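You operate a simulated robot arm through the tools that you are given. There is no shell and no other tool. Be economical: measure what you need, move in short steps, check, and stop when the job is done.

You are at the controls of a simulated two-armed robot. One attempt, no reset.

Task
Pick up the wood stick with one hand, pass it to the other hand and put it on the test bench top.

The check looks at the end state, three seconds after you hand in, the way a careful person would. Anything else that was tipped, shoved, dropped, spilled or broken makes it a failure.

Robot
Two 6-joint arms with two-finger grippers on one trunk, on a base that drives. Base frame: it is fixed to the floor where the robot stands at the start and does not move with it; the origin is under the middle of the robot, x ahead of it, y to its left, z up; the surface under the hand at the start is at about z = 860. Lengths are in mm, angles in degrees, forces in N, time in s.
The left shoulder is at the start at [61, 144, 850], the right one opposite. With the tool pointing down near the work surface each hand reaches from about 260 to 700 mm from the robot's upright axis, wherever it stands, measured 20 degrees to its own side. Places, roughly: test bench top [100, 4400, 900]. Payload 2.45 kg a hand.
The TCP of each hand is the grasp point between the finger pads, 26 mm short of the fingertips. In the tool frame z runs along the fingers and y along their closing line. Largest opening 96 mm; the body of the gripper starts 69 mm behind the TCP.
Orientation is told as [roll, pitch, yaw] about the base's x, y, z axes, in that order, counted from this pose: with the fingers straight down and closing along the base's y, the tool's x points along the base's -x, its y along +y and its z along -z.

Tools
- The arms move only by the tool nudge_tool. It takes "left_plan", "right_plan" or both (then of equal length, played together; a hand with none holds still); each is a list of rows, each a list of 7 numbers: the shift along the tool's x, y, z in units of 40 mm (1.0 is 40 mm), then the turn, a rotation vector about the tool's x, y, z in units of 4 degrees (1.0 is 4 degrees), then the gripper command, from -1 (fully open) to 1 (shut), values between in proportion. In form: [[tx, ty, tz, ax, ay, az, hand], ...]. A call has 1 to 20 rows; each row shifts and turns the commanded pose from where the row before left it, along the tool's axes as they then stand. A call with a number of a shift or a turn outside -1 to 1 is refused whole. Rows are played at 5 a second. More than 50 mm and 8.6 degrees between two rows, or a gripper value outside its range, and nothing of the call is played. Where a pose cannot be reached the arm comes as near as it can. A force on the tool above 40 N (or 10 N above the force at the start of the call, whichever is more), or a blocked arm, ends the call early, and 0.2 s more pass. Each finger halts on what it meets, pressing with about 40 N; the grip force reading is that of the motor and also rises with nothing between the fingers. The clock runs only during rows and for 0.2 s after the last one: add rows that do not move to give the fingers time. It gives the time, the measured TCP pose, the force on the tool (base axes), the opening and the grip force at its end, in the units of the frame above (readings bear some noise), with the torque about the TCP (base axes, N m) and any sound that the robot's microphone picked up.
- Cameras (640 x 400 px; columns grow to the right, rows downward): "scene" is now at [152.5, 30.6, 1485.3]; the picture's right is [0.10, -0.99, -0.00], its down [-0.55, -0.06, -0.83] and it looks along [0.83, 0.09, -0.56] (base axes); focal length 279 px, centre (320, 200). "left" rides on the left gripper at [81, -3, -98] in its tool frame; the picture's right is [0.04, 1.00, 0.00], its down [-0.73, 0.03, -0.68] and it looks along [-0.68, 0.03, 0.73] (tool axes); focal length 256 px, centre (320, 200). "right" rides on the right gripper at [82, 3, -98] in its tool frame; the picture's right is [-0.04, 1.00, 0.00], its down [-0.73, -0.03, -0.68] and it looks along [-0.68, -0.03, 0.73] (tool axes); focal length 256 px, centre (320, 200). There is no depth. A picture from a camera that has moved, and an enlarged one, comes with that camera's place and axes in the base frame and with its lens. The place of the scene camera against the robot may be out by one fixed shift of up to 25 mm in any direction.
- get_image(camera): a new picture of that camera. It takes no simulated time.
- lift_body(by): slides the trunk up (or, below 0, down) by that many mm; the arms and the scene camera ride with it, the base frame stays. It gives what a move gives, with no picture.
- base_move(legs): drives the robot by 1 to 6 legs, each [ahead, turn to the left] in mm and degrees, along the robot's own axes; the way and the turn of a leg run together, so that a leg with both is an arc; at most 1500 mm and 180 degrees a leg. The arms and the cameras ride along, it lands a little off, and it stops where it bumps. It gives what a move gives.
- aim_head(pan, tilt): turns the head with the scene camera to pan (to the left, within 86 degrees either way) and tilt (down, from -29 to 69), counted from straight ahead of the robot. It gives what a move gives.
- inspect(camera, box): a new picture of the part [left, top, right, bottom] of that camera's present view, enlarged. It takes no simulated time.
- finish_job(): hands the job in; it is judged then, once.

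Go step by step. Nothing tells you exact positions but the pictures and the camera data: compare them with the known pose of the tool, close in by small moves and look again before you grip or let go. The budget is 120 turns and 92 pictures, counting those below and the enlarged ones. Unless the task says otherwise, let go and move clear before handing in, and close with one line.

The tools are called after "Emit:" by a JSON object that holds its "method" and its "body". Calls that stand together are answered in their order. nudge_tool: Moves the arms, as the interface text tells. Its arguments: {"type":"object","properties":{"left_plan":{"type":"array","items":{"type":"array","items":{"type":"number"}}},"right_plan":{"type":"array","items":{"type":"array","items":{"type":"number"}}}},"required":[]} The other tools are called the same way: lift_body (by) slides the trunk up or down; base_move (legs) drives the base; aim_head (pan, tilt) turns the head that bears the scene camera; get_image (camera) takes a picture; inspect (camera, box) takes an enlarged picture of a part of a camera's view; finish_job () hands the job in.

At the start:

```text
t: 0.0
left_tcp_pos: [538.6, 278.7, 1147.0]
left_tcp_rot: [0.0, -0.1, -0.3]
left_contact_force: [0.5, -0.1, 0.4]
left_torque: [0.02, -0.03, 0.0]
left_width: 96.1
left_gripper_force: 0.0
right_tcp_pos: [433.0, -70.2, 1221.9]
right_tcp_rot: [0.0, 0.0, -0.3]
right_contact_force: [-0.6, -0.3, 0.5]
right_torque: [0.0, 0.03, 0.01]
right_width: 96.1
right_gripper_force: 0.1
trunk travel left (down, up): [-475.0, 115.0]
robot x, y, heading: [1.9, 1.0, 0.2]
head pan, tilt: [5.9, 33.8]
```

scene: 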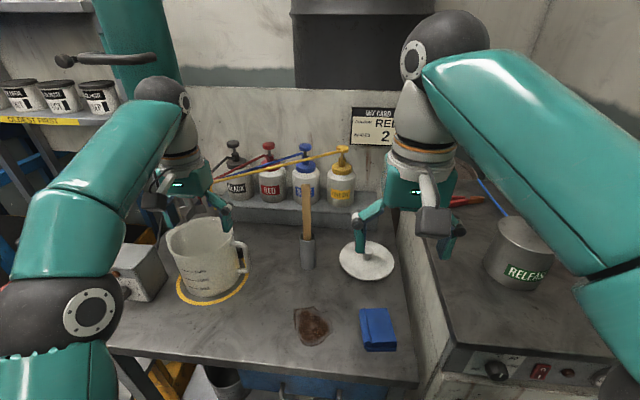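
right: 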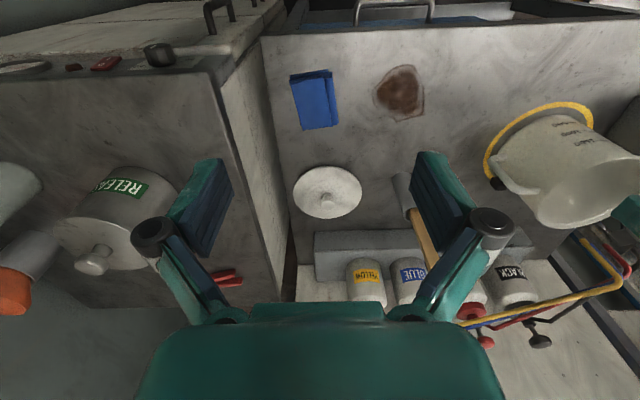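
left: 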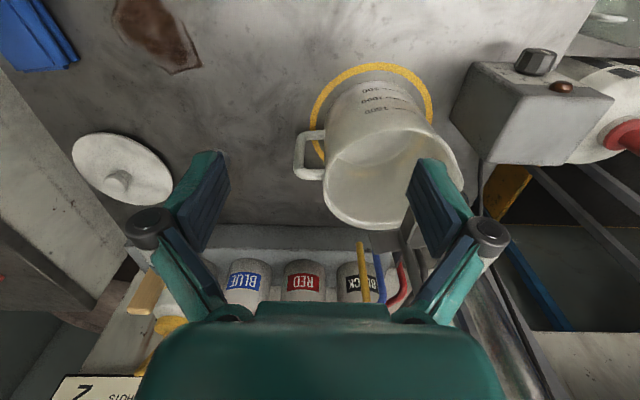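

The wood stick stands in a grey holder at about (720, 130), with its top near z 1150. I'll look closer before moving.

Emit:
{"method": "inspect", "body": {"camera": "scene", "box": [200, 120, 420, 300]}}

Emit:
{"method": "inspect", "body": {"camera": "right", "box": [340, 120, 560, 330]}}

```text
2.22 times, centred on (310, 210) of scene
camera zoom: at [152.5, 30.6, 1485.3], right [0.1, -0.99, 0.0], down [-0.55, -0.06, -0.83], along [0.83, 0.09, -0.56], focal length 620 px, centre (342, 178)
```

zoom: 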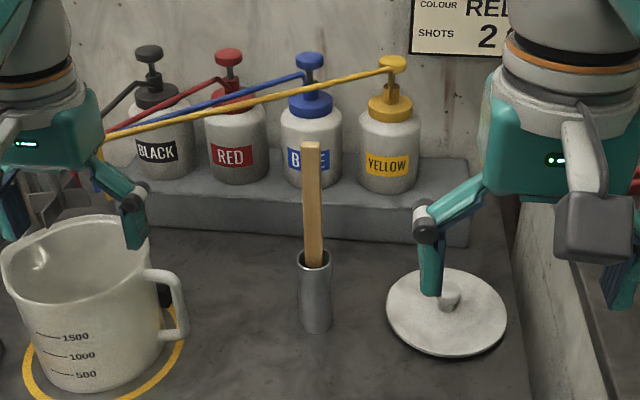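

```text
1.90 times, centred on (450, 225) of right
camera zoom: at [351.4, -66.6, 1318.9], right [0.05, 1.0, 0.0], down [0.73, -0.03, 0.68], along [0.68, -0.03, -0.73], focal length 488 px, centre (72, 152)
```

zoom: 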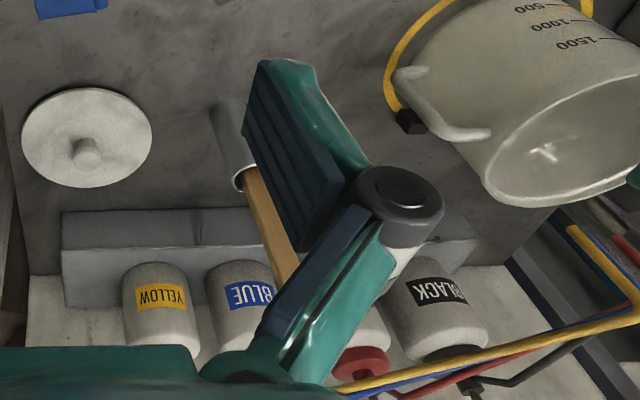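

The stick stands upright in a steel cup. The pump tubes run behind it and to its left, so I'll bring the left hand across at its present x, in front of the stick, and look.

Emit:
{"method": "nudge_tool", "body": {"left_plan": [[0, -0.8, -0.5, 0, 0, 0, -1], [0, -0.9, -0.5, 0, 0, 0, -1], [0, -0.9, 0, 0, 0, 0, -1], [0, -0.9, 0, 0, 0, 0, -1], [0, -0.6, 0, 0, 0, 0, -1]], "right_plan": [[0, -0.8, 0, 0, 0, 0, -1], [0, -0.8, 0, 0, 0, 0, -1], [0, -0.8, 0, 0, 0, 0, -1], [0, 0, 0, 0, 0, 0, -1], [0, 0, 0, 0, 0, 0, -1]]}}

Emit:
{"method": "get_image", "body": {"camera": "left"}}

Emit:
{"method": "get_image", "body": {"camera": "scene"}}

```text
t: 1.2
left_tcp_pos: [526.5, 114.3, 1173.4]
left_tcp_rot: [-0.1, -0.3, -0.3]
left_contact_force: [0.5, -0.8, 0.5]
left_torque: [0.03, -0.02, 0.01]
left_width: 96.0
left_gripper_force: 0.1
left hand out of reach, approached as far as the arm can: row 2, 5
right_tcp_pos: [433.8, -167.5, 1222.3]
right_tcp_rot: [0.0, 0.0, -0.3]
right_contact_force: [-0.6, -0.3, 0.0]
right_torque: [0.01, 0.02, 0.0]
right_width: 96.2
right_gripper_force: 0.1
trunk travel left (down, up): [-475.0, 115.0]
robot x, y, heading: [-2.8, -0.6, 0.3]
head pan, tilt: [5.9, 33.8]
```

```text
86 pictures are left
camera left: at [446.0, 112.9, 1272.2], right [-0.04, 1.0, 0.0], down [0.73, 0.03, 0.68], along [0.68, 0.02, -0.73], focal length 256 px, centre (320, 200)
```

left: 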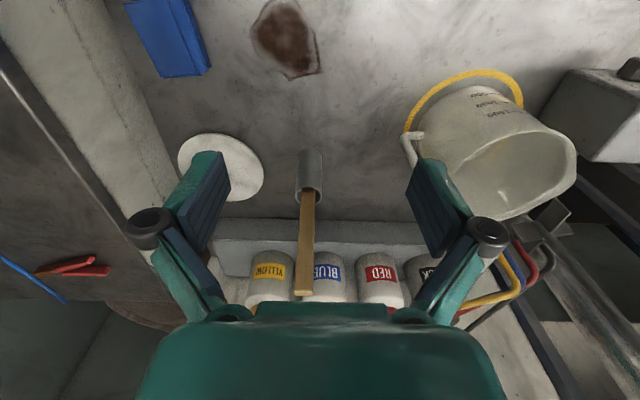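

```text
85 pictures are left
camera scene: at [152.5, 29.9, 1485.3], right [0.1, -0.99, 0.0], down [-0.55, -0.06, -0.83], along [0.83, 0.09, -0.56], focal length 279 px, centre (320, 200)
```

scene: 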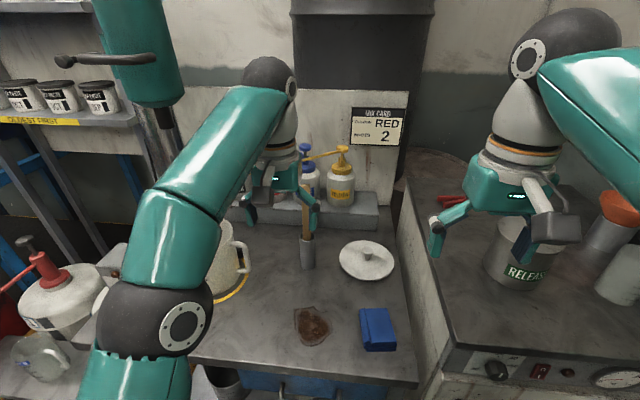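

From the left hand's camera the stick is at about (715, 104), cup top near z 965 and stick top near 1137. Pointing down doesn't reach that far, so I'll swing the left hand to point forward and approach level.

Emit:
{"method": "nudge_tool", "body": {"left_plan": [[0, 0, 0, 0, -1, 0, -1], [0, 0, 0, 0, -1, 0, -1], [0, 0, 0, 0, -1, 0, -1], [0, 0, 0, 0, -1, 0, -1], [0, 0, 0, 0, -1, 0, -1], [0, 0, 0, 0, -1, 0, -1], [0, 0, 0, 0, -1, 0, -1], [0, 0, 0, 0, -1, 0, -1], [0, 0, 0, 0, -1, 0, -1], [0, 0, 0, 0, -1, 0, -1], [0, 0, 0, 0, -1, 0, -1], [0, 0, 0, 0, -1, 0, -1]]}}

Emit:
{"method": "get_image", "body": {"camera": "scene"}}

```text
t: 3.8
left_tcp_pos: [527.1, 114.8, 1175.2]
left_tcp_rot: [-0.1, -48.1, -0.1]
left_contact_force: [-0.3, 1.5, 0.4]
left_torque: [-0.01, -0.02, 0.01]
left_width: 96.0
left_gripper_force: 0.1
right_tcp_pos: [434.1, -166.4, 1222.6]
right_tcp_rot: [-0.1, 0.0, -0.3]
right_contact_force: [-0.9, -0.5, -0.1]
right_torque: [-0.02, 0.01, 0.01]
right_width: 96.1
right_gripper_force: 0.0
trunk travel left (down, up): [-475.0, 115.0]
robot x, y, heading: [2.9, -1.4, -0.1]
head pan, tilt: [5.9, 33.8]
```

```text
84 pictures are left
camera scene: at [152.0, 30.7, 1485.3], right [0.1, -0.99, 0.0], down [-0.55, -0.06, -0.83], along [0.83, 0.09, -0.56], focal length 279 px, centre (320, 200)
```

scene: 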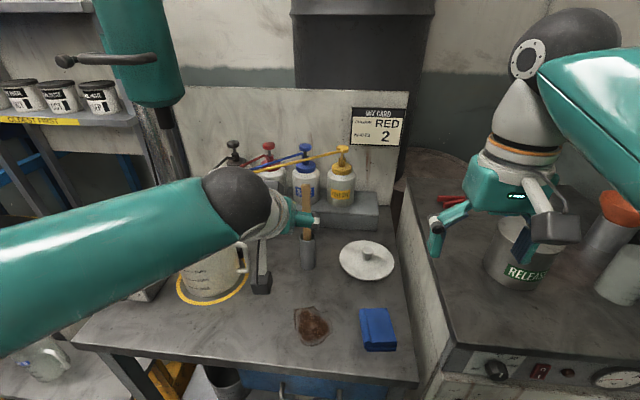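

That went cleanly. I'll finish the tilt to level, lower to grip height and stop short of the stick.

Emit:
{"method": "nudge_tool", "body": {"left_plan": [[0, 0, 0, 0, -1, 0, -1], [0, 0, 0, 0, -1, 0, -1], [0, 0, 0, 0, -1, 0, -1], [0, 0, 0, 0, -1, 0, -1], [0, 0, 0, 0, -1, 0, -1], [0, 0, 0, 0, -1, 0, -1], [0, 0, 0, 0, -1, 0, -1], [0, 0, 0, 0, -1, 0, -1], [0, 0, 0, 0, -1, 0, -1], [0, 0, 0, 0, -1, 0, -1], [0, 0, 0, 0, -0.5, 0, -1], [1, 0, 0, 0, 0, 0, -1], [1, 0, 0.5, 0, 0, 0, -1], [0, -0.25, 1, 0, 0, 0, -1], [0, 0, 0, 0, 0, 0, -1]]}}

Emit:
{"method": "get_image", "body": {"camera": "scene"}}

Emit:
{"method": "get_image", "body": {"camera": "left"}}

```text
t: 7.0
left_tcp_pos: [585.6, 104.0, 1096.7]
left_tcp_rot: [-168.2, -90.0, 167.8]
left_contact_force: [-0.5, -0.1, 1.0]
left_torque: [0.0, 0.0, -0.03]
left_width: 95.9
left_gripper_force: 0.1
right_tcp_pos: [433.5, -166.5, 1223.9]
right_tcp_rot: [0.0, -0.1, -0.3]
right_contact_force: [0.2, -0.4, -0.4]
right_torque: [-0.01, -0.01, 0.02]
right_width: 96.3
right_gripper_force: 0.1
trunk travel left (down, up): [-475.0, 115.0]
robot x, y, heading: [-1.2, 3.8, -0.0]
head pan, tilt: [5.9, 33.8]
```

```text
83 pictures are left
camera scene: at [151.8, 30.8, 1485.4], right [0.1, -0.99, 0.0], down [-0.55, -0.06, -0.83], along [0.83, 0.09, -0.56], focal length 279 px, centre (320, 200)
```

scene: 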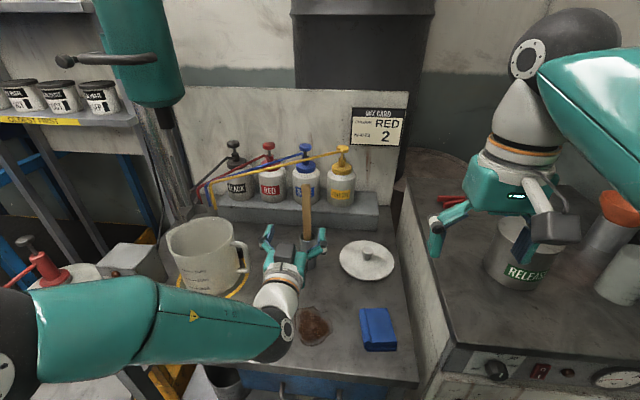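

```text
82 pictures are left
camera left: at [487.0, 103.0, 1013.9], right [0.01, 1.0, -0.04], down [-0.68, 0.03, 0.73], along [0.73, 0.02, 0.68], focal length 256 px, centre (320, 200)
```

left: 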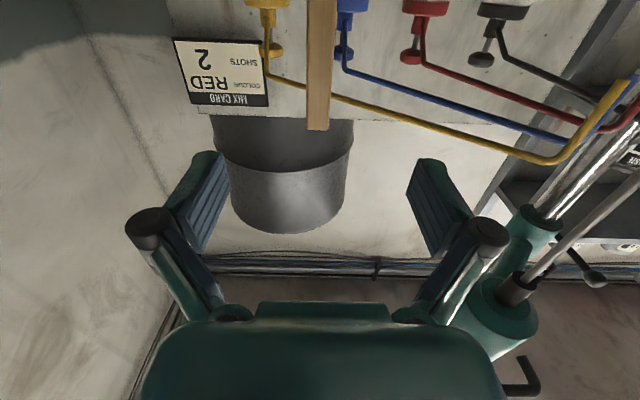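

The two left-camera rays agree: stick top at (716, 103, 1134). I'll half-close the fingers, move forward so the stick sits between the pads, and check.

Emit:
{"method": "nudge_tool", "body": {"left_plan": [[0, 0, 0, 0, 0, 0, -0.35], [0, 0, 0.7, 0, 0, 0, -0.35], [0, 0, 0.7, 0, 0, 0, -0.35], [0, 0, 0.7, 0, 0, 0, -0.35], [0, 0, 0.7, 0, 0, 0, -0.35], [0, 0, 0.4, 0, 0, 0, -0.35], [0, 0, 0, 0, 0, 0, -0.35]]}}

Emit:
{"method": "inspect", "body": {"camera": "scene", "box": [200, 120, 420, 300]}}

Emit:
{"method": "get_image", "body": {"camera": "left"}}

```text
t: 8.6
left_tcp_pos: [714.4, 104.4, 1094.0]
left_tcp_rot: [-1.9, -90.0, 1.6]
left_contact_force: [0.2, 0.2, -0.7]
left_torque: [0.0, 0.02, -0.03]
left_width: 64.7
left_gripper_force: 0.0
right_tcp_pos: [433.7, -167.1, 1224.6]
right_tcp_rot: [0.0, 0.0, -0.3]
right_contact_force: [-0.3, -0.9, 0.7]
right_torque: [0.02, 0.04, -0.01]
right_width: 95.9
right_gripper_force: 0.0
trunk travel left (down, up): [-475.0, 115.0]
robot x, y, heading: [-0.9, -1.7, -0.2]
head pan, tilt: [5.9, 33.8]
```

```text
2.22 times, centred on (310, 210) of scene
camera zoom: at [152.2, 30.6, 1485.3], right [0.1, -0.99, 0.0], down [-0.55, -0.06, -0.83], along [0.83, 0.09, -0.56], focal length 620 px, centre (342, 178)
```

zoom: 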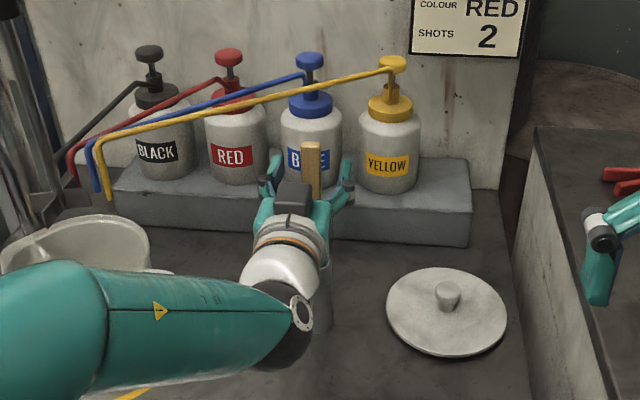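

```text
80 pictures are left
camera left: at [616.4, 102.3, 1012.9], right [0.01, 1.0, -0.04], down [-0.68, 0.03, 0.73], along [0.73, 0.02, 0.68], focal length 256 px, centre (320, 200)
```

left: 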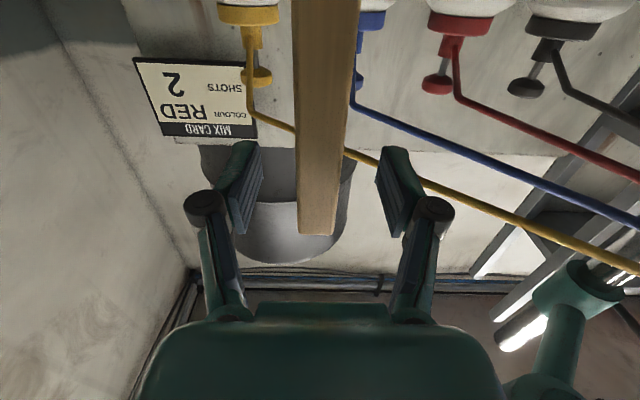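

The stick is centred between the pads, so I'll close on it.

Emit:
{"method": "nudge_tool", "body": {"left_plan": [[0, 0, 0, 0, 0, 0, 0.3], [0, 0, 0, 0, 0, 0, 1], [0, 0, 0, 0, 0, 0, 1], [0, 0, 0, 0, 0, 0, 1]]}}

Emit:
{"method": "get_image", "body": {"camera": "left"}}

```text
t: 9.6
left_tcp_pos: [714.6, 104.7, 1095.2]
left_tcp_rot: [-8.9, -90.0, 8.7]
left_contact_force: [0.1, 0.0, -0.7]
left_torque: [-0.03, 0.03, 0.02]
left_width: 20.2
left_gripper_force: 39.8
right_tcp_pos: [434.1, -167.8, 1222.8]
right_tcp_rot: [0.0, 0.0, -0.3]
right_contact_force: [-0.1, 0.7, -1.0]
right_torque: [-0.02, 0.01, -0.01]
right_width: 95.9
right_gripper_force: 0.1
trunk travel left (down, up): [-475.0, 115.0]
robot x, y, heading: [1.4, -0.3, 0.0]
head pan, tilt: [5.9, 33.8]
```

```text
79 pictures are left
camera left: at [616.3, 102.2, 1012.8], right [0.01, 1.0, -0.04], down [-0.68, 0.03, 0.73], along [0.73, 0.02, 0.68], focal length 256 px, centre (320, 200)
```

left: 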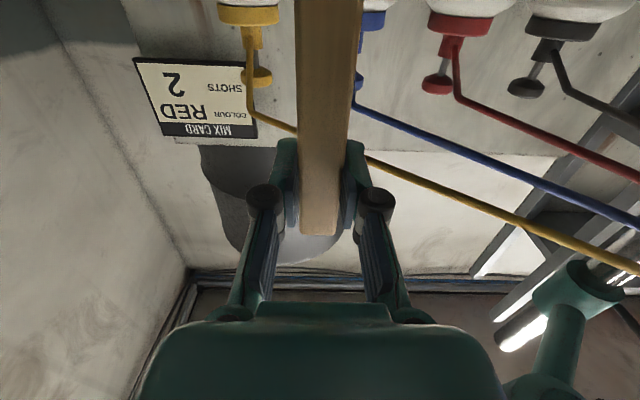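

It's gripped at 20 mm width. I'll raise it straight up with the trunk.

Emit:
{"method": "lift_body", "body": {"by": 40}}

Emit:
{"method": "inspect", "body": {"camera": "scene", "box": [200, 120, 420, 300]}}

```text
t: 10.4
left_tcp_pos: [715.7, 104.2, 1134.8]
left_tcp_rot: [-7.0, -90.0, 6.6]
left_contact_force: [0.4, -0.6, -0.1]
left_torque: [0.0, 0.0, -0.03]
left_width: 20.1
left_gripper_force: 40.3
right_tcp_pos: [433.5, -164.5, 1262.1]
right_tcp_rot: [0.0, 0.1, -0.3]
right_contact_force: [-0.1, -0.4, 0.3]
right_torque: [-0.01, 0.0, 0.03]
right_width: 95.9
right_gripper_force: 0.0
trunk travel left (down, up): [-515.0, 75.0]
robot x, y, heading: [0.2, -0.7, 0.0]
head pan, tilt: [5.9, 33.8]
```

```text
2.22 times, centred on (310, 210) of scene
camera zoom: at [152.9, 30.6, 1525.2], right [0.1, -0.99, 0.0], down [-0.55, -0.06, -0.83], along [0.83, 0.09, -0.56], focal length 620 px, centre (342, 178)
```

zoom: 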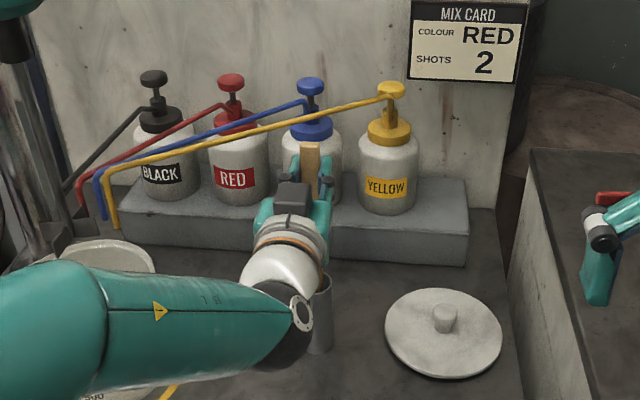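

The cup stays on the table, so I'll go on up: the rest of the trunk travel, then the arm.

Emit:
{"method": "lift_body", "body": {"by": 74}}

Emit:
{"method": "nudge_tool", "body": {"left_plan": [[-0.5, 0, 0, 0, 0, 0, 1], [-0.5, 0, 0, 0, 0, 0, 1], [0, 0, 0, 0, 0, 0, 1]]}}

Emit:
{"method": "aim_head", "body": {"pan": 0, "tilt": 40}}

Emit:
{"method": "get_image", "body": {"camera": "scene"}}

Emit:
{"method": "get_image", "body": {"camera": "right"}}

```text
t: 11.6
left_tcp_pos: [715.3, 104.0, 1209.2]
left_tcp_rot: [-6.4, -90.0, 6.1]
left_contact_force: [-0.1, 0.6, -0.5]
left_torque: [-0.02, -0.04, 0.03]
left_width: 19.9
left_gripper_force: 40.0
right_tcp_pos: [434.7, -166.4, 1336.4]
right_tcp_rot: [0.0, 0.1, -0.3]
right_contact_force: [-0.2, 0.0, 0.1]
right_torque: [-0.02, 0.02, 0.03]
right_width: 96.0
right_gripper_force: 0.0
trunk travel left (down, up): [-589.0, 1.0]
robot x, y, heading: [0.6, -1.6, -0.1]
head pan, tilt: [5.9, 33.8]
```

```text
t: 12.3
left_tcp_pos: [714.5, 104.3, 1248.7]
left_tcp_rot: [-1.8, -90.0, 1.5]
left_contact_force: [-0.3, 0.0, -0.5]
left_torque: [0.01, 0.03, -0.02]
left_width: 20.0
left_gripper_force: 40.0
right_tcp_pos: [434.8, -166.8, 1337.1]
right_tcp_rot: [0.0, 0.1, -0.3]
right_contact_force: [0.2, -0.2, 0.3]
right_torque: [-0.01, 0.0, -0.01]
right_width: 96.1
right_gripper_force: 0.1
trunk travel left (down, up): [-589.0, 1.0]
robot x, y, heading: [-0.5, 2.6, -0.1]
head pan, tilt: [5.9, 33.8]
```

```text
t: 13.0
left_tcp_pos: [714.9, 104.2, 1250.1]
left_tcp_rot: [-7.5, -90.0, 7.3]
left_contact_force: [0.2, -0.1, -0.5]
left_torque: [0.03, -0.01, -0.04]
left_width: 20.0
left_gripper_force: 40.1
right_tcp_pos: [434.6, -167.0, 1336.4]
right_tcp_rot: [0.0, 0.0, -0.3]
right_contact_force: [-0.3, 0.5, -0.6]
right_torque: [-0.02, 0.0, -0.01]
right_width: 96.0
right_gripper_force: 0.0
trunk travel left (down, up): [-589.0, 1.0]
robot x, y, heading: [-2.1, -1.3, -0.2]
head pan, tilt: [0.0, 40.0]
```

```text
77 pictures are left
camera scene: at [149.3, 21.6, 1589.9], right [0.0, -1.0, 0.0], down [-0.64, 0.0, -0.77], along [0.77, 0.0, -0.64], focal length 279 px, centre (320, 200)
```

scene: 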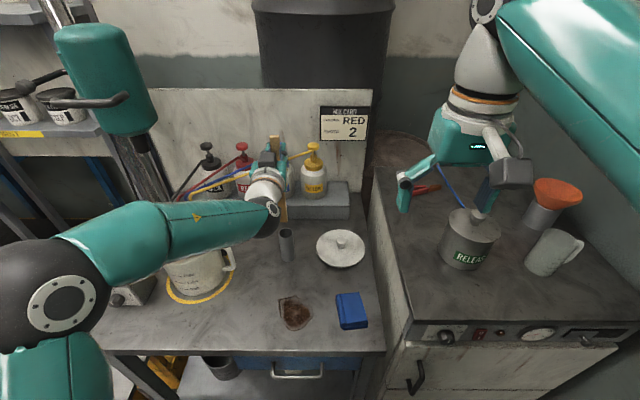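

```text
76 pictures are left
camera right: at [352.0, -162.9, 1434.3], right [0.05, 1.0, 0.0], down [0.73, -0.03, 0.68], along [0.68, -0.03, -0.73], focal length 256 px, centre (320, 200)
```

right: 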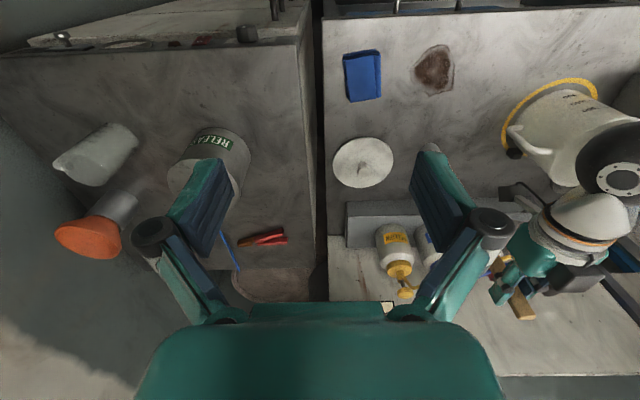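

The stick is clear of the cup, with its bottom near z 1042. I'll draw the left hand back toward the robot and lower it a little for the handover.

Emit:
{"method": "nudge_tool", "body": {"left_plan": [[0, 0, -0.7, 0, 0, 0, 1], [0, 0, -0.7, 0, 0, 0, 1], [0, 0, -0.7, 0, 0, 0, 1], [0, 0, -0.7, 0, 0, 0, 1], [0, 0, -0.7, 0, 0, 0, 1], [0, 0, -0.7, 0, 0, 0, 1], [0, 0, -0.7, 0, 0, 0, 1], [0, 0, -0.6, 0, 0, 0, 1], [0, 0, 0, 0, 0, 0, 1]]}}

Emit:
{"method": "get_image", "body": {"camera": "scene"}}

```text
t: 15.0
left_tcp_pos: [495.2, 104.5, 1249.1]
left_tcp_rot: [3.0, -90.0, -3.3]
left_contact_force: [-0.2, -0.4, -0.6]
left_torque: [-0.01, -0.01, -0.04]
left_width: 20.1
left_gripper_force: 40.1
right_tcp_pos: [434.3, -166.4, 1336.0]
right_tcp_rot: [0.0, 0.1, -0.3]
right_contact_force: [0.5, 0.6, -0.1]
right_torque: [0.06, 0.01, 0.0]
right_width: 96.1
right_gripper_force: 0.0
trunk travel left (down, up): [-589.0, 1.0]
robot x, y, heading: [5.2, -0.7, -0.2]
head pan, tilt: [0.0, 40.0]
```

```text
75 pictures are left
camera scene: at [149.8, 21.4, 1589.8], right [0.0, -1.0, 0.0], down [-0.64, 0.0, -0.77], along [0.77, 0.0, -0.64], focal length 279 px, centre (320, 200)
```

scene: 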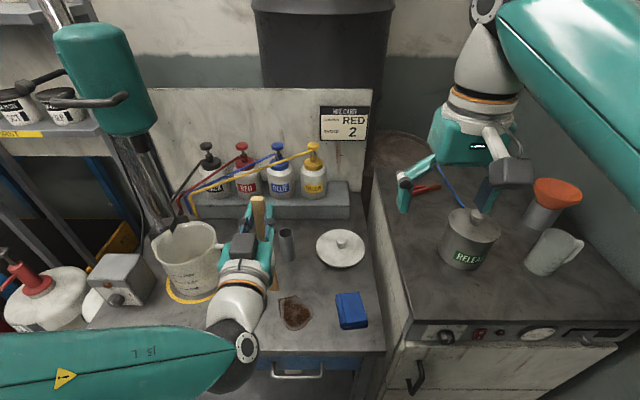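

All clear. I'll roll the left hand so the stick lies level pointing right, and turn the right hand so it closes along x.

Emit:
{"method": "nudge_tool", "body": {"left_plan": [[0, 0, 0, 0, 0, -1, 1], [0, 0, 0, 0, 0, -1, 1], [0, 0, 0, 0, 0, -1, 1], [0, 0, 0, 0, 0, -1, 1], [0, 0, 0, 0, 0, -1, 1], [0, 0, 0, 0, 0, -1, 1], [0, 0, 0, 0, 0, -1, 1], [0, 0, 0, 0, 0, -1, 1], [0, 0, 0, 0, 0, -1, 1], [0, 0, 0, 0, 0, -1, 1], [0, 0, 0, 0, 0, -1, 1], [0, 0, 0, 0, 0, -1, 1]], "right_plan": [[0, 0, 0, 0, 0, -1, -1], [0, 0, 0, 0, 0, -1, -1], [0, 0, 0, 0, 0, -1, -1], [0, 0, 0, 0, 0, -1, -1], [0, 0, 0, 0, 0, -1, -1], [0, 0, 0, 0, 0, -1, -1], [0, 0, 0, 0, 0, -1, -1], [0, 0, 0, 0, 0, -1, -1], [0, 0, 0, 0, 0, -1, -1], [0, 0, 0, 0, 0, -1, -1], [0, 0, 0, 0, 0, -1, -1], [0, 0, 0, 0, 0, -1, -1]]}}

Emit:
{"method": "get_image", "body": {"camera": "scene"}}

```text
t: 17.6
left_tcp_pos: [479.5, 93.6, 1329.2]
left_tcp_rot: [-89.6, -42.1, 89.6]
left_contact_force: [0.6, -0.4, -0.1]
left_torque: [0.0, 0.02, 0.01]
left_width: 19.9
left_gripper_force: 39.8
left hand out of reach, approached as far as the arm can: row 8, 9, 10, 11, 12
right_tcp_pos: [434.5, -166.2, 1337.1]
right_tcp_rot: [0.0, 0.0, 47.8]
right_contact_force: [-0.5, -0.1, 0.0]
right_torque: [-0.02, 0.01, -0.03]
right_width: 96.1
right_gripper_force: 0.0
trunk travel left (down, up): [-589.0, 1.0]
robot x, y, heading: [-1.2, -1.3, 0.2]
head pan, tilt: [0.0, 40.0]
```

```text
74 pictures are left
camera scene: at [148.7, 21.6, 1589.9], right [0.0, -1.0, 0.0], down [-0.64, 0.0, -0.77], along [0.77, 0.0, -0.64], focal length 279 px, centre (320, 200)
```

scene: 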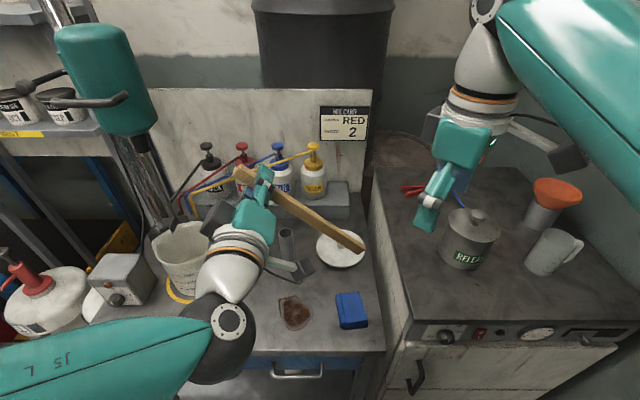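

The left wrist met a limit at about 48° of roll and the hand drifted up. I'll move the target forward to see if it recovers there, keeping the roll.

Emit:
{"method": "nudge_tool", "body": {"left_plan": [[0, 0, 0.5, 0, 0, 0, 1], [0, 0, 0.5, 0, 0, 0, 1], [0, 0, 0.5, 0, 0, 0, 1], [0, 0, 0, 0, 0, 0, 1]]}}

```text
t: 18.6
left_tcp_pos: [536.8, 91.9, 1340.3]
left_tcp_rot: [-89.5, -42.2, 89.5]
left_contact_force: [0.4, 0.4, -0.5]
left_torque: [0.02, 0.02, 0.01]
left_width: 20.0
left_gripper_force: 39.9
left hand out of reach, approached as far as the arm can: row 1, 2, 3
right_tcp_pos: [434.0, -167.1, 1336.5]
right_tcp_rot: [0.0, 0.0, 47.7]
right_contact_force: [-0.6, -0.8, 0.3]
right_torque: [0.0, -0.02, 0.03]
right_width: 96.3
right_gripper_force: 0.1
trunk travel left (down, up): [-589.0, 1.0]
robot x, y, heading: [1.2, 0.4, 0.1]
head pan, tilt: [0.0, 40.0]
```

It holds this 48° roll steadily. I'll try lowering the hand a bit so the right arm has more reach, with the stick still sloping down to the right.

Emit:
{"method": "nudge_tool", "body": {"left_plan": [[0.33, 0.37, 0, 0, 0, 0, 1], [0.33, 0.37, 0, 0, 0, 0, 1], [0.33, 0.37, 0, 0, 0, 0, 1], [0, 0, 0, 0, 0, 0, 1]]}}

```text
t: 19.6
left_tcp_pos: [533.3, 86.6, 1337.4]
left_tcp_rot: [-89.6, -42.3, 89.5]
left_contact_force: [-0.1, 0.3, 0.6]
left_torque: [0.03, -0.01, -0.02]
left_width: 19.9
left_gripper_force: 39.9
left hand out of reach, approached as far as the arm can: row 1, 2, 3
right_tcp_pos: [434.1, -167.3, 1336.5]
right_tcp_rot: [0.0, 0.0, 47.8]
right_contact_force: [-0.4, -0.2, 0.0]
right_torque: [-0.02, 0.03, -0.02]
right_width: 96.0
right_gripper_force: 0.0
trunk travel left (down, up): [-589.0, 1.0]
robot x, y, heading: [0.4, -1.7, -0.2]
head pan, tilt: [0.0, 40.0]
```

This is where the left hand will stay. I'll turn the right hand the rest of the way and tip it to point down-left, square to the stick, while still clear.

Emit:
{"method": "nudge_tool", "body": {"right_plan": [[0, 0, 0, 0, 0, -1, -1], [0, 0, 0, 0, 0, -1, -1], [0, 0, 0, 0, 0, -1, -1], [0, 0, 0, 0, 0, -1, -1], [0, 0, 0, 0, 0, -1, -1], [0, 0, 0, 0, 0, -1, -1], [0, 0, 0, 0, 0, -1, -1], [0, 0, 0, 0, 0, -1, -1], [0, 0, 0, 0, 0, -1, -1], [0, 0, 0, 0, 0, -1, -1], [0, 0, 0, 0, 0, -0.55, -1]]}}

Emit:
{"method": "nudge_tool", "body": {"right_plan": [[0, 0, 0, 0, -1, 0, -1], [0, 0, 0, 0, -1, 0, -1], [0, 0, 0, 0, -1, 0, -1], [0, 0, 0, 0, -1, 0, -1], [0, 0, 0, 0, -1, 0, -1], [0, 0, 0, 0, -1, 0, -1], [0, 0, 0, 0, -1, 0, -1], [0, 0, 0, 0, -1, 0, -1], [0, 0, 0, 0, -1, 0, -1], [0, 0, 0, 0, -1, 0, -1], [0, 0, 0, 0, -0.5, 0, -1]]}}

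Emit:
{"method": "get_image", "body": {"camera": "scene"}}

Emit:
{"method": "get_image", "body": {"camera": "right"}}

```text
t: 22.0
left_tcp_pos: [532.4, 86.5, 1338.5]
left_tcp_rot: [-89.6, -42.2, 89.5]
left_contact_force: [-1.1, 0.0, -0.4]
left_torque: [0.03, 0.02, 0.0]
left_width: 20.0
left_gripper_force: 40.2
right_tcp_pos: [435.2, -167.0, 1336.7]
right_tcp_rot: [0.0, -0.1, 90.0]
right_contact_force: [-1.4, 0.0, -0.1]
right_torque: [-0.01, 0.01, -0.03]
right_width: 95.7
right_gripper_force: 0.1
trunk travel left (down, up): [-589.0, 1.0]
robot x, y, heading: [-2.2, 0.6, -0.1]
head pan, tilt: [0.0, 40.0]
```

```text
t: 24.4
left_tcp_pos: [534.1, 87.0, 1337.7]
left_tcp_rot: [-89.6, -42.3, 89.5]
left_contact_force: [0.1, -0.9, -0.2]
left_torque: [0.02, 0.01, 0.03]
left_width: 20.1
left_gripper_force: 40.5
right_tcp_pos: [433.8, -165.9, 1336.1]
right_tcp_rot: [0.0, -42.2, 90.0]
right_contact_force: [0.3, 0.0, 0.1]
right_torque: [0.02, 0.0, -0.01]
right_width: 95.9
right_gripper_force: 0.0
trunk travel left (down, up): [-589.0, 1.0]
robot x, y, heading: [2.0, 0.1, -0.2]
head pan, tilt: [0.0, 40.0]
```

```text
73 pictures are left
camera scene: at [149.1, 21.4, 1589.9], right [0.0, -1.0, 0.0], down [-0.64, 0.0, -0.77], along [0.77, 0.0, -0.64], focal length 279 px, centre (320, 200)
```

scene: 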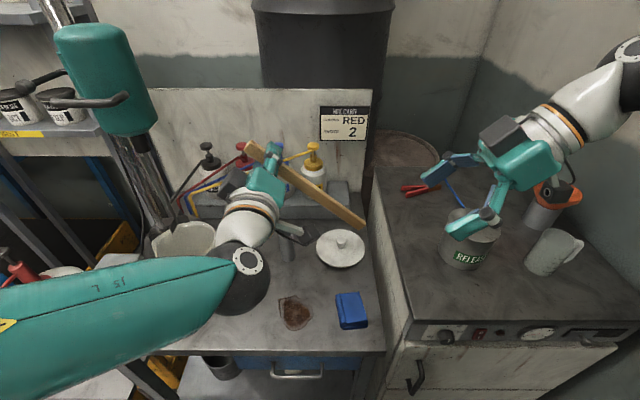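

```text
72 pictures are left
camera right: at [430.2, -293.5, 1354.1], right [-1.0, 0.03, 0.03], down [0.03, 0.09, 1.0], along [0.03, 1.0, -0.09], focal length 256 px, centre (320, 200)
```

right: 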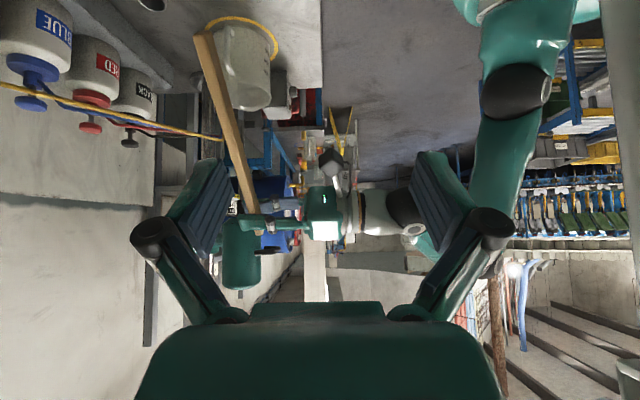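

The stick reads as expected, its lower end near (533, -80, 1195). I'll bring the right hand to a standoff about 100 mm off the stick along its own axis.

Emit:
{"method": "nudge_tool", "body": {"right_plan": [[0, -0.85, 0, 0, 0, 0, -1], [0, -0.85, 0, 0, 0, 0, -1], [0, -0.83, 0, 0, 0, 0, -1], [-0.6, 0, 0.6, 0, 0, 0, -1], [-0.6, 0, 0.6, 0, 0, 0, -1], [-0.53, 0, 0.5, 0, 0, 0, -1], [0, 0, 0, 0, 0, 0, -1]]}}

Emit:
{"method": "get_image", "body": {"camera": "right"}}

Emit:
{"method": "get_image", "body": {"camera": "scene"}}

```text
t: 26.0
left_tcp_pos: [532.6, 86.2, 1337.8]
left_tcp_rot: [-89.5, -42.2, 89.6]
left_contact_force: [-0.5, 0.1, -0.8]
left_torque: [0.05, 0.02, 0.05]
left_width: 20.2
left_gripper_force: 40.1
right_tcp_pos: [534.1, -69.7, 1332.1]
right_tcp_rot: [0.0, -42.1, 89.9]
right_contact_force: [-0.3, 0.1, 0.3]
right_torque: [-0.01, -0.01, -0.02]
right_width: 96.0
right_gripper_force: 0.0
trunk travel left (down, up): [-589.0, 1.0]
robot x, y, heading: [-2.6, 1.0, 0.0]
head pan, tilt: [0.0, 40.0]
```

```text
71 pictures are left
camera right: at [531.1, -196.5, 1350.5], right [-1.0, 0.03, 0.03], down [0.03, 0.09, 1.0], along [0.03, 1.0, -0.09], focal length 256 px, centre (320, 200)
```

right: 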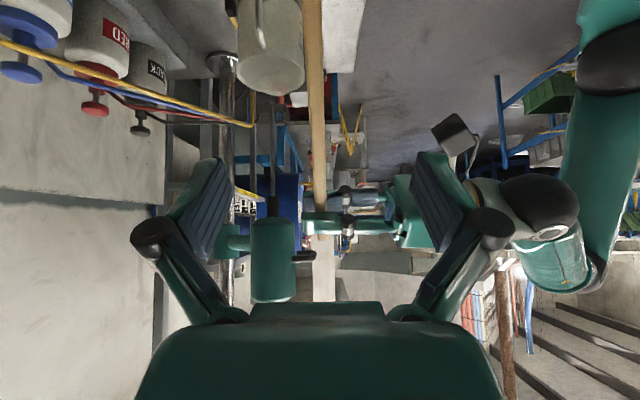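

```text
70 pictures are left
camera scene: at [149.0, 20.8, 1589.9], right [0.0, -1.0, 0.0], down [-0.64, 0.0, -0.77], along [0.77, 0.0, -0.64], focal length 279 px, centre (320, 200)
```

scene: 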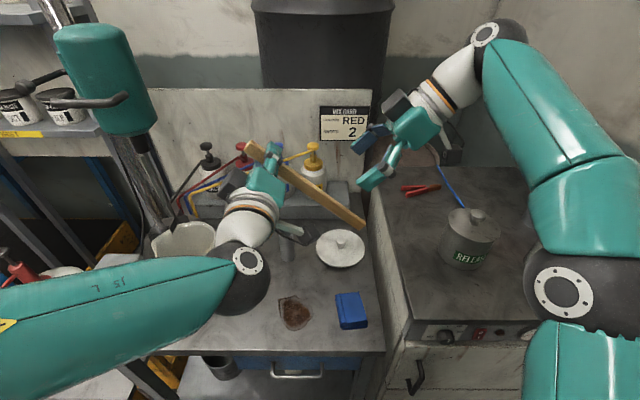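

It's well aligned, with the stick centred between the right fingers. I'll advance along the tool axis to it.

Emit:
{"method": "nudge_tool", "body": {"right_plan": [[0, 0, 0.6, 0, 0, 0, -0.6], [0, 0, 0.6, 0, 0, 0, -0.6], [0, 0, 0.6, 0, 0, 0, -0.6], [0, 0, 0.6, 0, 0, 0, -0.6], [0, 0, 0, 0, 0, 0, -0.6]]}}

Emit:
{"method": "get_image", "body": {"camera": "right"}}

Emit:
{"method": "inspect", "body": {"camera": "scene", "box": [200, 80, 440, 280]}}

```text
t: 27.2
left_tcp_pos: [533.6, 87.0, 1338.3]
left_tcp_rot: [-89.6, -42.2, 89.5]
left_contact_force: [0.1, 0.3, 0.7]
left_torque: [0.04, -0.01, 0.0]
left_width: 20.1
left_gripper_force: 39.6
right_tcp_pos: [534.5, -4.4, 1262.5]
right_tcp_rot: [0.0, -42.0, 89.8]
right_contact_force: [-0.1, -0.2, -0.3]
right_torque: [-0.02, 0.0, 0.0]
right_width: 76.8
right_gripper_force: 0.1
trunk travel left (down, up): [-589.0, 1.0]
robot x, y, heading: [0.4, -0.8, -0.2]
head pan, tilt: [0.0, 40.0]
```

```text
69 pictures are left
camera right: at [531.2, -131.5, 1279.4], right [-1.0, 0.03, 0.03], down [0.03, 0.09, 1.0], along [0.03, 1.0, -0.09], focal length 256 px, centre (320, 200)
```

right: 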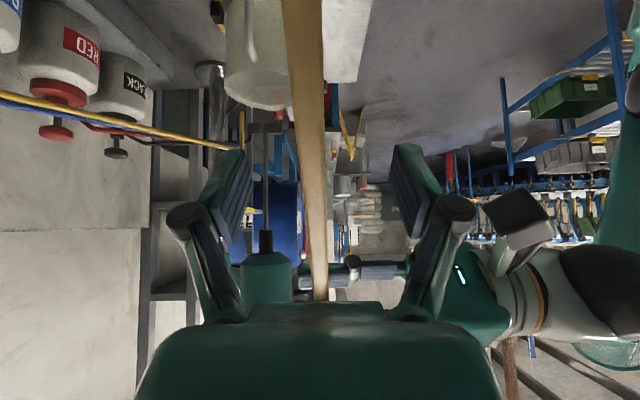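

```text
2.00 times, centred on (320, 180) of scene
camera zoom: at [149.1, 21.3, 1589.9], right [0.0, -1.0, 0.0], down [-0.64, 0.0, -0.77], along [0.77, 0.0, -0.64], focal length 558 px, centre (320, 240)
```

zoom: 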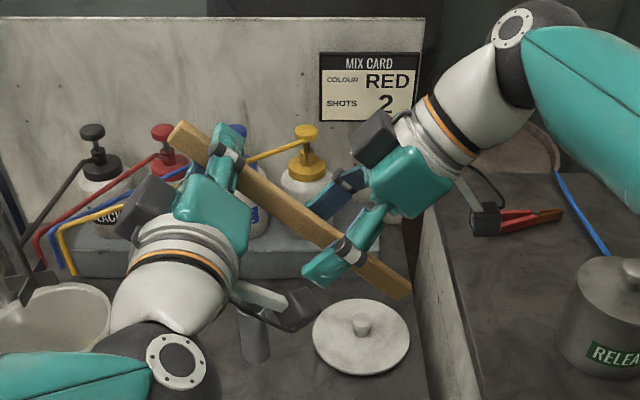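

The stick is between the right pads, so I'll close the right hand on it.

Emit:
{"method": "nudge_tool", "body": {"right_plan": [[0, 0, 0.1, 0, 0, 0, 0.3], [0, 0, 0, 0, 0, 0, 1], [0, 0, 0, 0, 0, 0, 1], [0, 0, 0, 0, 0, 0, 1], [0, 0, 0, 0, 0, 0, 1], [0, 0, 0, 0, 0, 0, 1]]}}

Emit:
{"method": "inspect", "body": {"camera": "scene", "box": [200, 80, 440, 280]}}

```text
t: 28.6
left_tcp_pos: [532.8, 86.8, 1338.2]
left_tcp_rot: [-89.6, -42.2, 89.6]
left_contact_force: [-16.2, -1.1, 1.4]
left_torque: [-0.08, 0.78, -0.9]
left_width: 20.3
left_gripper_force: 40.1
right_tcp_pos: [535.7, -2.4, 1257.2]
right_tcp_rot: [0.0, -42.0, 89.8]
right_contact_force: [15.3, 2.4, -2.4]
right_torque: [-0.2, 0.48, -0.52]
right_width: 10.1
right_gripper_force: 38.0
trunk travel left (down, up): [-589.0, 1.0]
robot x, y, heading: [1.3, -1.1, -0.2]
head pan, tilt: [0.0, 40.0]
```

```text
2.00 times, centred on (320, 180) of scene
camera zoom: at [149.2, 21.5, 1589.9], right [0.0, -1.0, 0.0], down [-0.64, 0.0, -0.77], along [0.77, 0.0, -0.64], focal length 558 px, centre (320, 240)
```

zoom: 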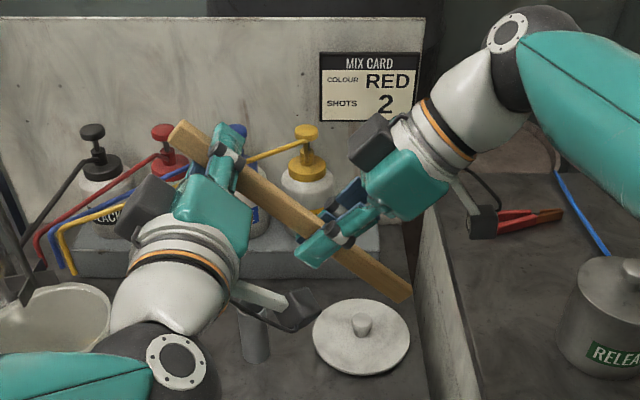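

Both hands hold it now. I'll open the left hand and draw it straight back.

Emit:
{"method": "nudge_tool", "body": {"left_plan": [[0, 0, 0, 0, 0, 0, 0.3], [0, 0, 0, 0, 0, 0, -0.3], [0, 0, 0, 0, 0, 0, -0.6], [0, 0, 0, 0, 0, 0, -0.6]]}}

Emit:
{"method": "nudge_tool", "body": {"left_plan": [[0, 0, -0.5, 0, 0, 0, -0.6], [0, 0, -0.5, 0, 0, 0, -0.6], [0, 0, -0.5, 0, 0, 0, -0.6], [0, 0, 0, 0, 0, 0, -0.6]]}}

Emit:
{"method": "get_image", "body": {"camera": "scene"}}

```text
t: 29.6
left_tcp_pos: [532.6, 85.8, 1337.6]
left_tcp_rot: [-89.6, -42.2, 89.5]
left_contact_force: [-0.5, 0.0, 0.2]
left_torque: [0.02, 0.01, 0.0]
left_width: 76.6
left_gripper_force: 0.1
right_tcp_pos: [534.8, -2.8, 1258.6]
right_tcp_rot: [0.1, -42.0, 89.8]
right_contact_force: [0.4, -0.1, -0.3]
right_torque: [-0.01, -0.01, 0.04]
right_width: 10.1
right_gripper_force: 37.4
trunk travel left (down, up): [-589.0, 1.0]
robot x, y, heading: [1.3, 0.1, 0.2]
head pan, tilt: [0.0, 40.0]
```

```text
t: 30.6
left_tcp_pos: [473.8, 86.4, 1338.2]
left_tcp_rot: [-90.0, -42.0, 89.6]
left_contact_force: [-0.3, -0.3, -0.5]
left_torque: [0.0, -0.02, -0.04]
left_width: 76.8
left_gripper_force: 0.0
right_tcp_pos: [535.4, -2.8, 1257.0]
right_tcp_rot: [0.1, -41.9, 89.9]
right_contact_force: [-0.2, 0.9, -0.3]
right_torque: [0.01, 0.02, 0.0]
right_width: 10.1
right_gripper_force: 37.1
trunk travel left (down, up): [-589.0, 1.0]
robot x, y, heading: [0.6, -0.4, -0.2]
head pan, tilt: [0.0, 40.0]
```

```text
66 pictures are left
camera scene: at [149.8, 21.3, 1589.8], right [0.0, -1.0, 0.0], down [-0.64, 0.0, -0.77], along [0.77, 0.0, -0.64], focal length 279 px, centre (320, 200)
```

scene: 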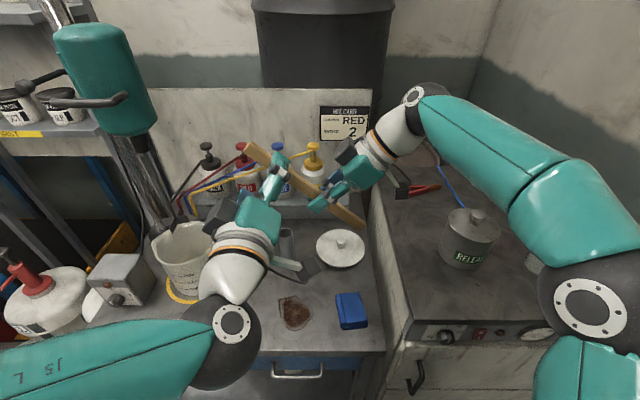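

The stick is now in the right hand alone. I'll take it away to the right and back, then level it while the left hand moves off.

Emit:
{"method": "nudge_tool", "body": {"right_plan": [[0.7, 0, -0.63, 0, 0, 0, 1], [0.7, 0, -0.63, 0, 0, 0, 1], [0.7, 0, -0.63, 0, 0, 0, 1], [0.7, 0, -0.63, 0, 0, 0, 1], [0, 0.8, 0, 0, 0, 0, 1], [0, 0.8, 0, 0, 0, 0, 1], [0, 0.8, 0, 0, 0, 0, 1]]}}

Emit:
{"method": "nudge_tool", "body": {"right_plan": [[0, 0, 0, 0, 1, 0, 1], [0, 0, 0, 0, 1, 0, 1], [0, 0, 0, 0, 1, 0, 1], [0, 0, 0, 0, 1, 0, 1], [0, 0, 0, 0, 1, 0, 1], [0, 0, 0, 0, 1, 0, 1], [0, 0, 0, 0, 1, 0, 1], [0, 0, 0, 0, 1, 0, 1], [0, 0, 0, 0, 1, 0, 1], [0, 0, 0, 0, 1, 0, 1], [0, 0, 0, 0, 0.5, 0, 1]]}}

Emit:
{"method": "get_image", "body": {"camera": "scene"}}

Emit:
{"method": "get_image", "body": {"camera": "right"}}

```text
t: 32.2
left_tcp_pos: [471.0, 86.3, 1338.3]
left_tcp_rot: [-90.0, -42.0, 89.8]
left_contact_force: [-0.2, -0.6, -0.2]
left_torque: [-0.05, 0.01, -0.01]
left_width: 77.2
left_gripper_force: 0.1
right_tcp_pos: [436.4, -154.2, 1259.3]
right_tcp_rot: [0.0, -42.1, 90.0]
right_contact_force: [0.1, 0.1, -0.3]
right_torque: [-0.03, -0.01, 0.0]
right_width: 10.1
right_gripper_force: 37.0
trunk travel left (down, up): [-589.0, 1.0]
robot x, y, heading: [1.8, 0.0, 0.0]
head pan, tilt: [0.0, 40.0]
```

```text
t: 34.6
left_tcp_pos: [472.2, 85.9, 1337.6]
left_tcp_rot: [-90.0, -42.0, 89.7]
left_contact_force: [0.1, -0.8, -0.4]
left_torque: [0.0, 0.0, -0.02]
left_width: 76.8
left_gripper_force: 0.0
right_tcp_pos: [437.8, -153.0, 1259.0]
right_tcp_rot: [0.1, 0.1, 89.9]
right_contact_force: [-0.4, 1.2, 0.4]
right_torque: [-0.03, 0.0, 0.0]
right_width: 9.9
right_gripper_force: 37.5
trunk travel left (down, up): [-589.0, 1.0]
robot x, y, heading: [-0.5, 0.9, 0.2]
head pan, tilt: [0.0, 40.0]
```

```text
65 pictures are left
camera scene: at [149.1, 21.6, 1589.9], right [0.0, -1.0, 0.0], down [-0.64, 0.0, -0.77], along [0.77, 0.0, -0.64], focal length 279 px, centre (320, 200)
```

scene: 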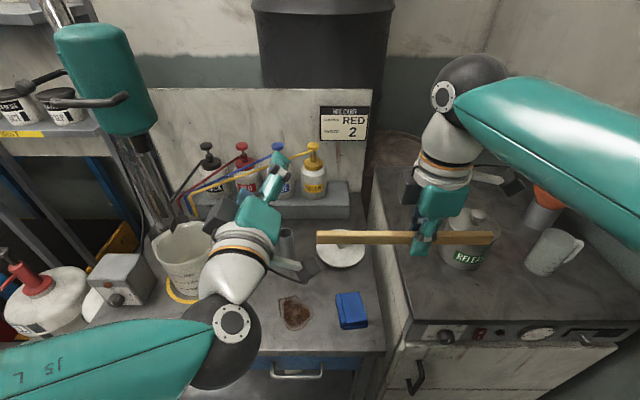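

```text
64 pictures are left
camera right: at [435.1, -235.1, 1356.4], right [-1.0, 0.04, 0.0], down [0.03, 0.73, 0.68], along [0.03, 0.68, -0.73], focal length 256 px, centre (320, 200)
```

right: 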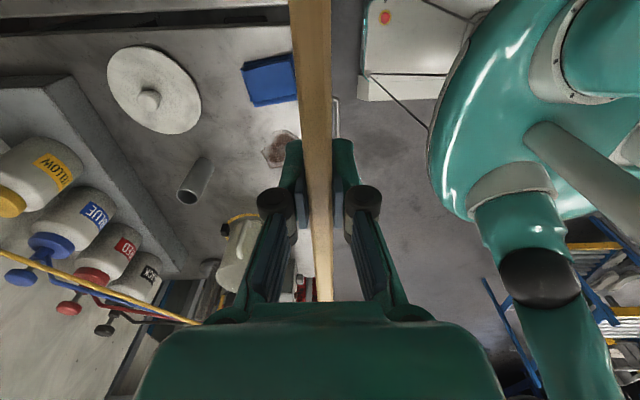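

The stick is level in the right hand. I'll restore the left arm to a compact tool-down pose before driving.

Emit:
{"method": "nudge_tool", "body": {"left_plan": [[-0.8, 0.7, 0, 0, 0, 0, -0.6], [-0.4, 0.4, 0, 0, 0, 0.5, -0.6], [0, 0, 0, 0, 0, 1, -0.6], [0, 0, 0, 0, 0, 1, -0.6], [0, 0, 0, 0, 0, 1, -0.6], [0, 0, 0, 0, 0, 1, -0.6], [0, 0, 0, 0, 0, 1, -0.6], [0, 0, 0, 0, 0, 1, -0.6], [0, 0, 0, 0, 0, 1, -0.6], [0, 0, 0, 0, 0, 1, -0.6], [0, 0, 0, 0, 0, 1, -0.6], [0, 0, 0, 0, 0, 1, -0.6], [0, 0, 0, 0, 0, 1, -0.6], [0, 0, 0, 0, 0, 0.5, -0.6], [1, 0, 0, 0, 0, 0, -0.6], [1, 0, 0, 0, 0, 0, -0.6]]}}

Emit:
{"method": "nudge_tool", "body": {"left_plan": [[0, 0, -0.5, 0, 1, 0, -0.6], [0, 0, -0.5, 0, 1, 0, -0.6], [0, 0, -0.5, 0, 1, 0, -0.6], [0, 0, 0, 0, 1, 0, -0.6], [0, 0, 0, 0, 1, 0, -0.6], [0, 0, 0, 0, 1, 0, -0.6], [0, 0, 0, 0, 1, 0, -0.6], [0, 0, 0, 0, 1, 0, -0.6], [0, 0, 0, 0, 1, 0, -0.6], [0, 0, 0, 0, 1, 0, -0.6], [0, 0, 0, 0, 1, 0, -0.6], [0, 0, 0, 0, 1, 0, -0.6], [0, 0, 0, 0, 1, 0, -0.6], [0, 0, 0, 0, 1, 0, -0.6], [0, 0, 0, 0, 1, 0, -0.6], [0, 0, 0, 0, 1, 0, -0.6], [0, 0, 0, 0, 1, 0, -0.6], [0, 0, 0, 0, 1, 0, -0.6]]}}

Emit:
{"method": "get_image", "body": {"camera": "scene"}}

```text
t: 38.0
left_tcp_pos: [479.2, 149.7, 1261.5]
left_tcp_rot: [-7.4, -89.8, 6.9]
left_contact_force: [-0.4, 0.2, 0.4]
left_torque: [0.02, -0.02, 0.03]
left_width: 76.8
left_gripper_force: 0.0
left hand out of reach, approached as far as the arm can: row 16
right_tcp_pos: [439.9, -154.0, 1257.3]
right_tcp_rot: [0.2, 0.1, 89.8]
right_contact_force: [0.6, 0.6, -0.4]
right_torque: [0.0, 0.02, 0.02]
right_width: 9.9
right_gripper_force: 37.1
trunk travel left (down, up): [-589.0, 1.0]
robot x, y, heading: [1.1, -1.5, 0.1]
head pan, tilt: [0.0, 40.0]
```

```text
t: 41.8
left_tcp_pos: [422.5, 150.6, 1268.0]
left_tcp_rot: [0.1, -17.9, -0.3]
left_contact_force: [-0.2, -0.1, 1.0]
left_torque: [0.01, -0.01, 0.0]
left_width: 76.8
left_gripper_force: 0.1
left hand out of reach, approached as far as the arm can: row 1
right_tcp_pos: [439.5, -154.1, 1258.0]
right_tcp_rot: [0.0, -0.1, 89.8]
right_contact_force: [0.2, 0.3, 0.2]
right_torque: [0.0, 0.01, 0.03]
right_width: 10.1
right_gripper_force: 36.9
trunk travel left (down, up): [-589.0, 1.0]
robot x, y, heading: [-0.2, 0.9, -0.0]
head pan, tilt: [0.0, 40.0]
```

```text
63 pictures are left
camera scene: at [149.6, 21.4, 1589.8], right [0.0, -1.0, 0.0], down [-0.64, 0.0, -0.77], along [0.77, 0.0, -0.64], focal length 279 px, centre (320, 200)
```

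scene: 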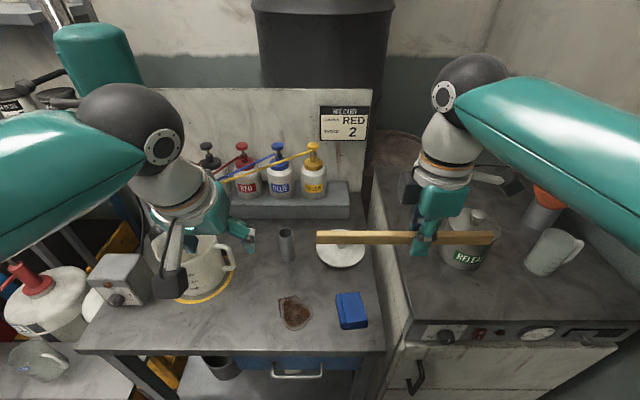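

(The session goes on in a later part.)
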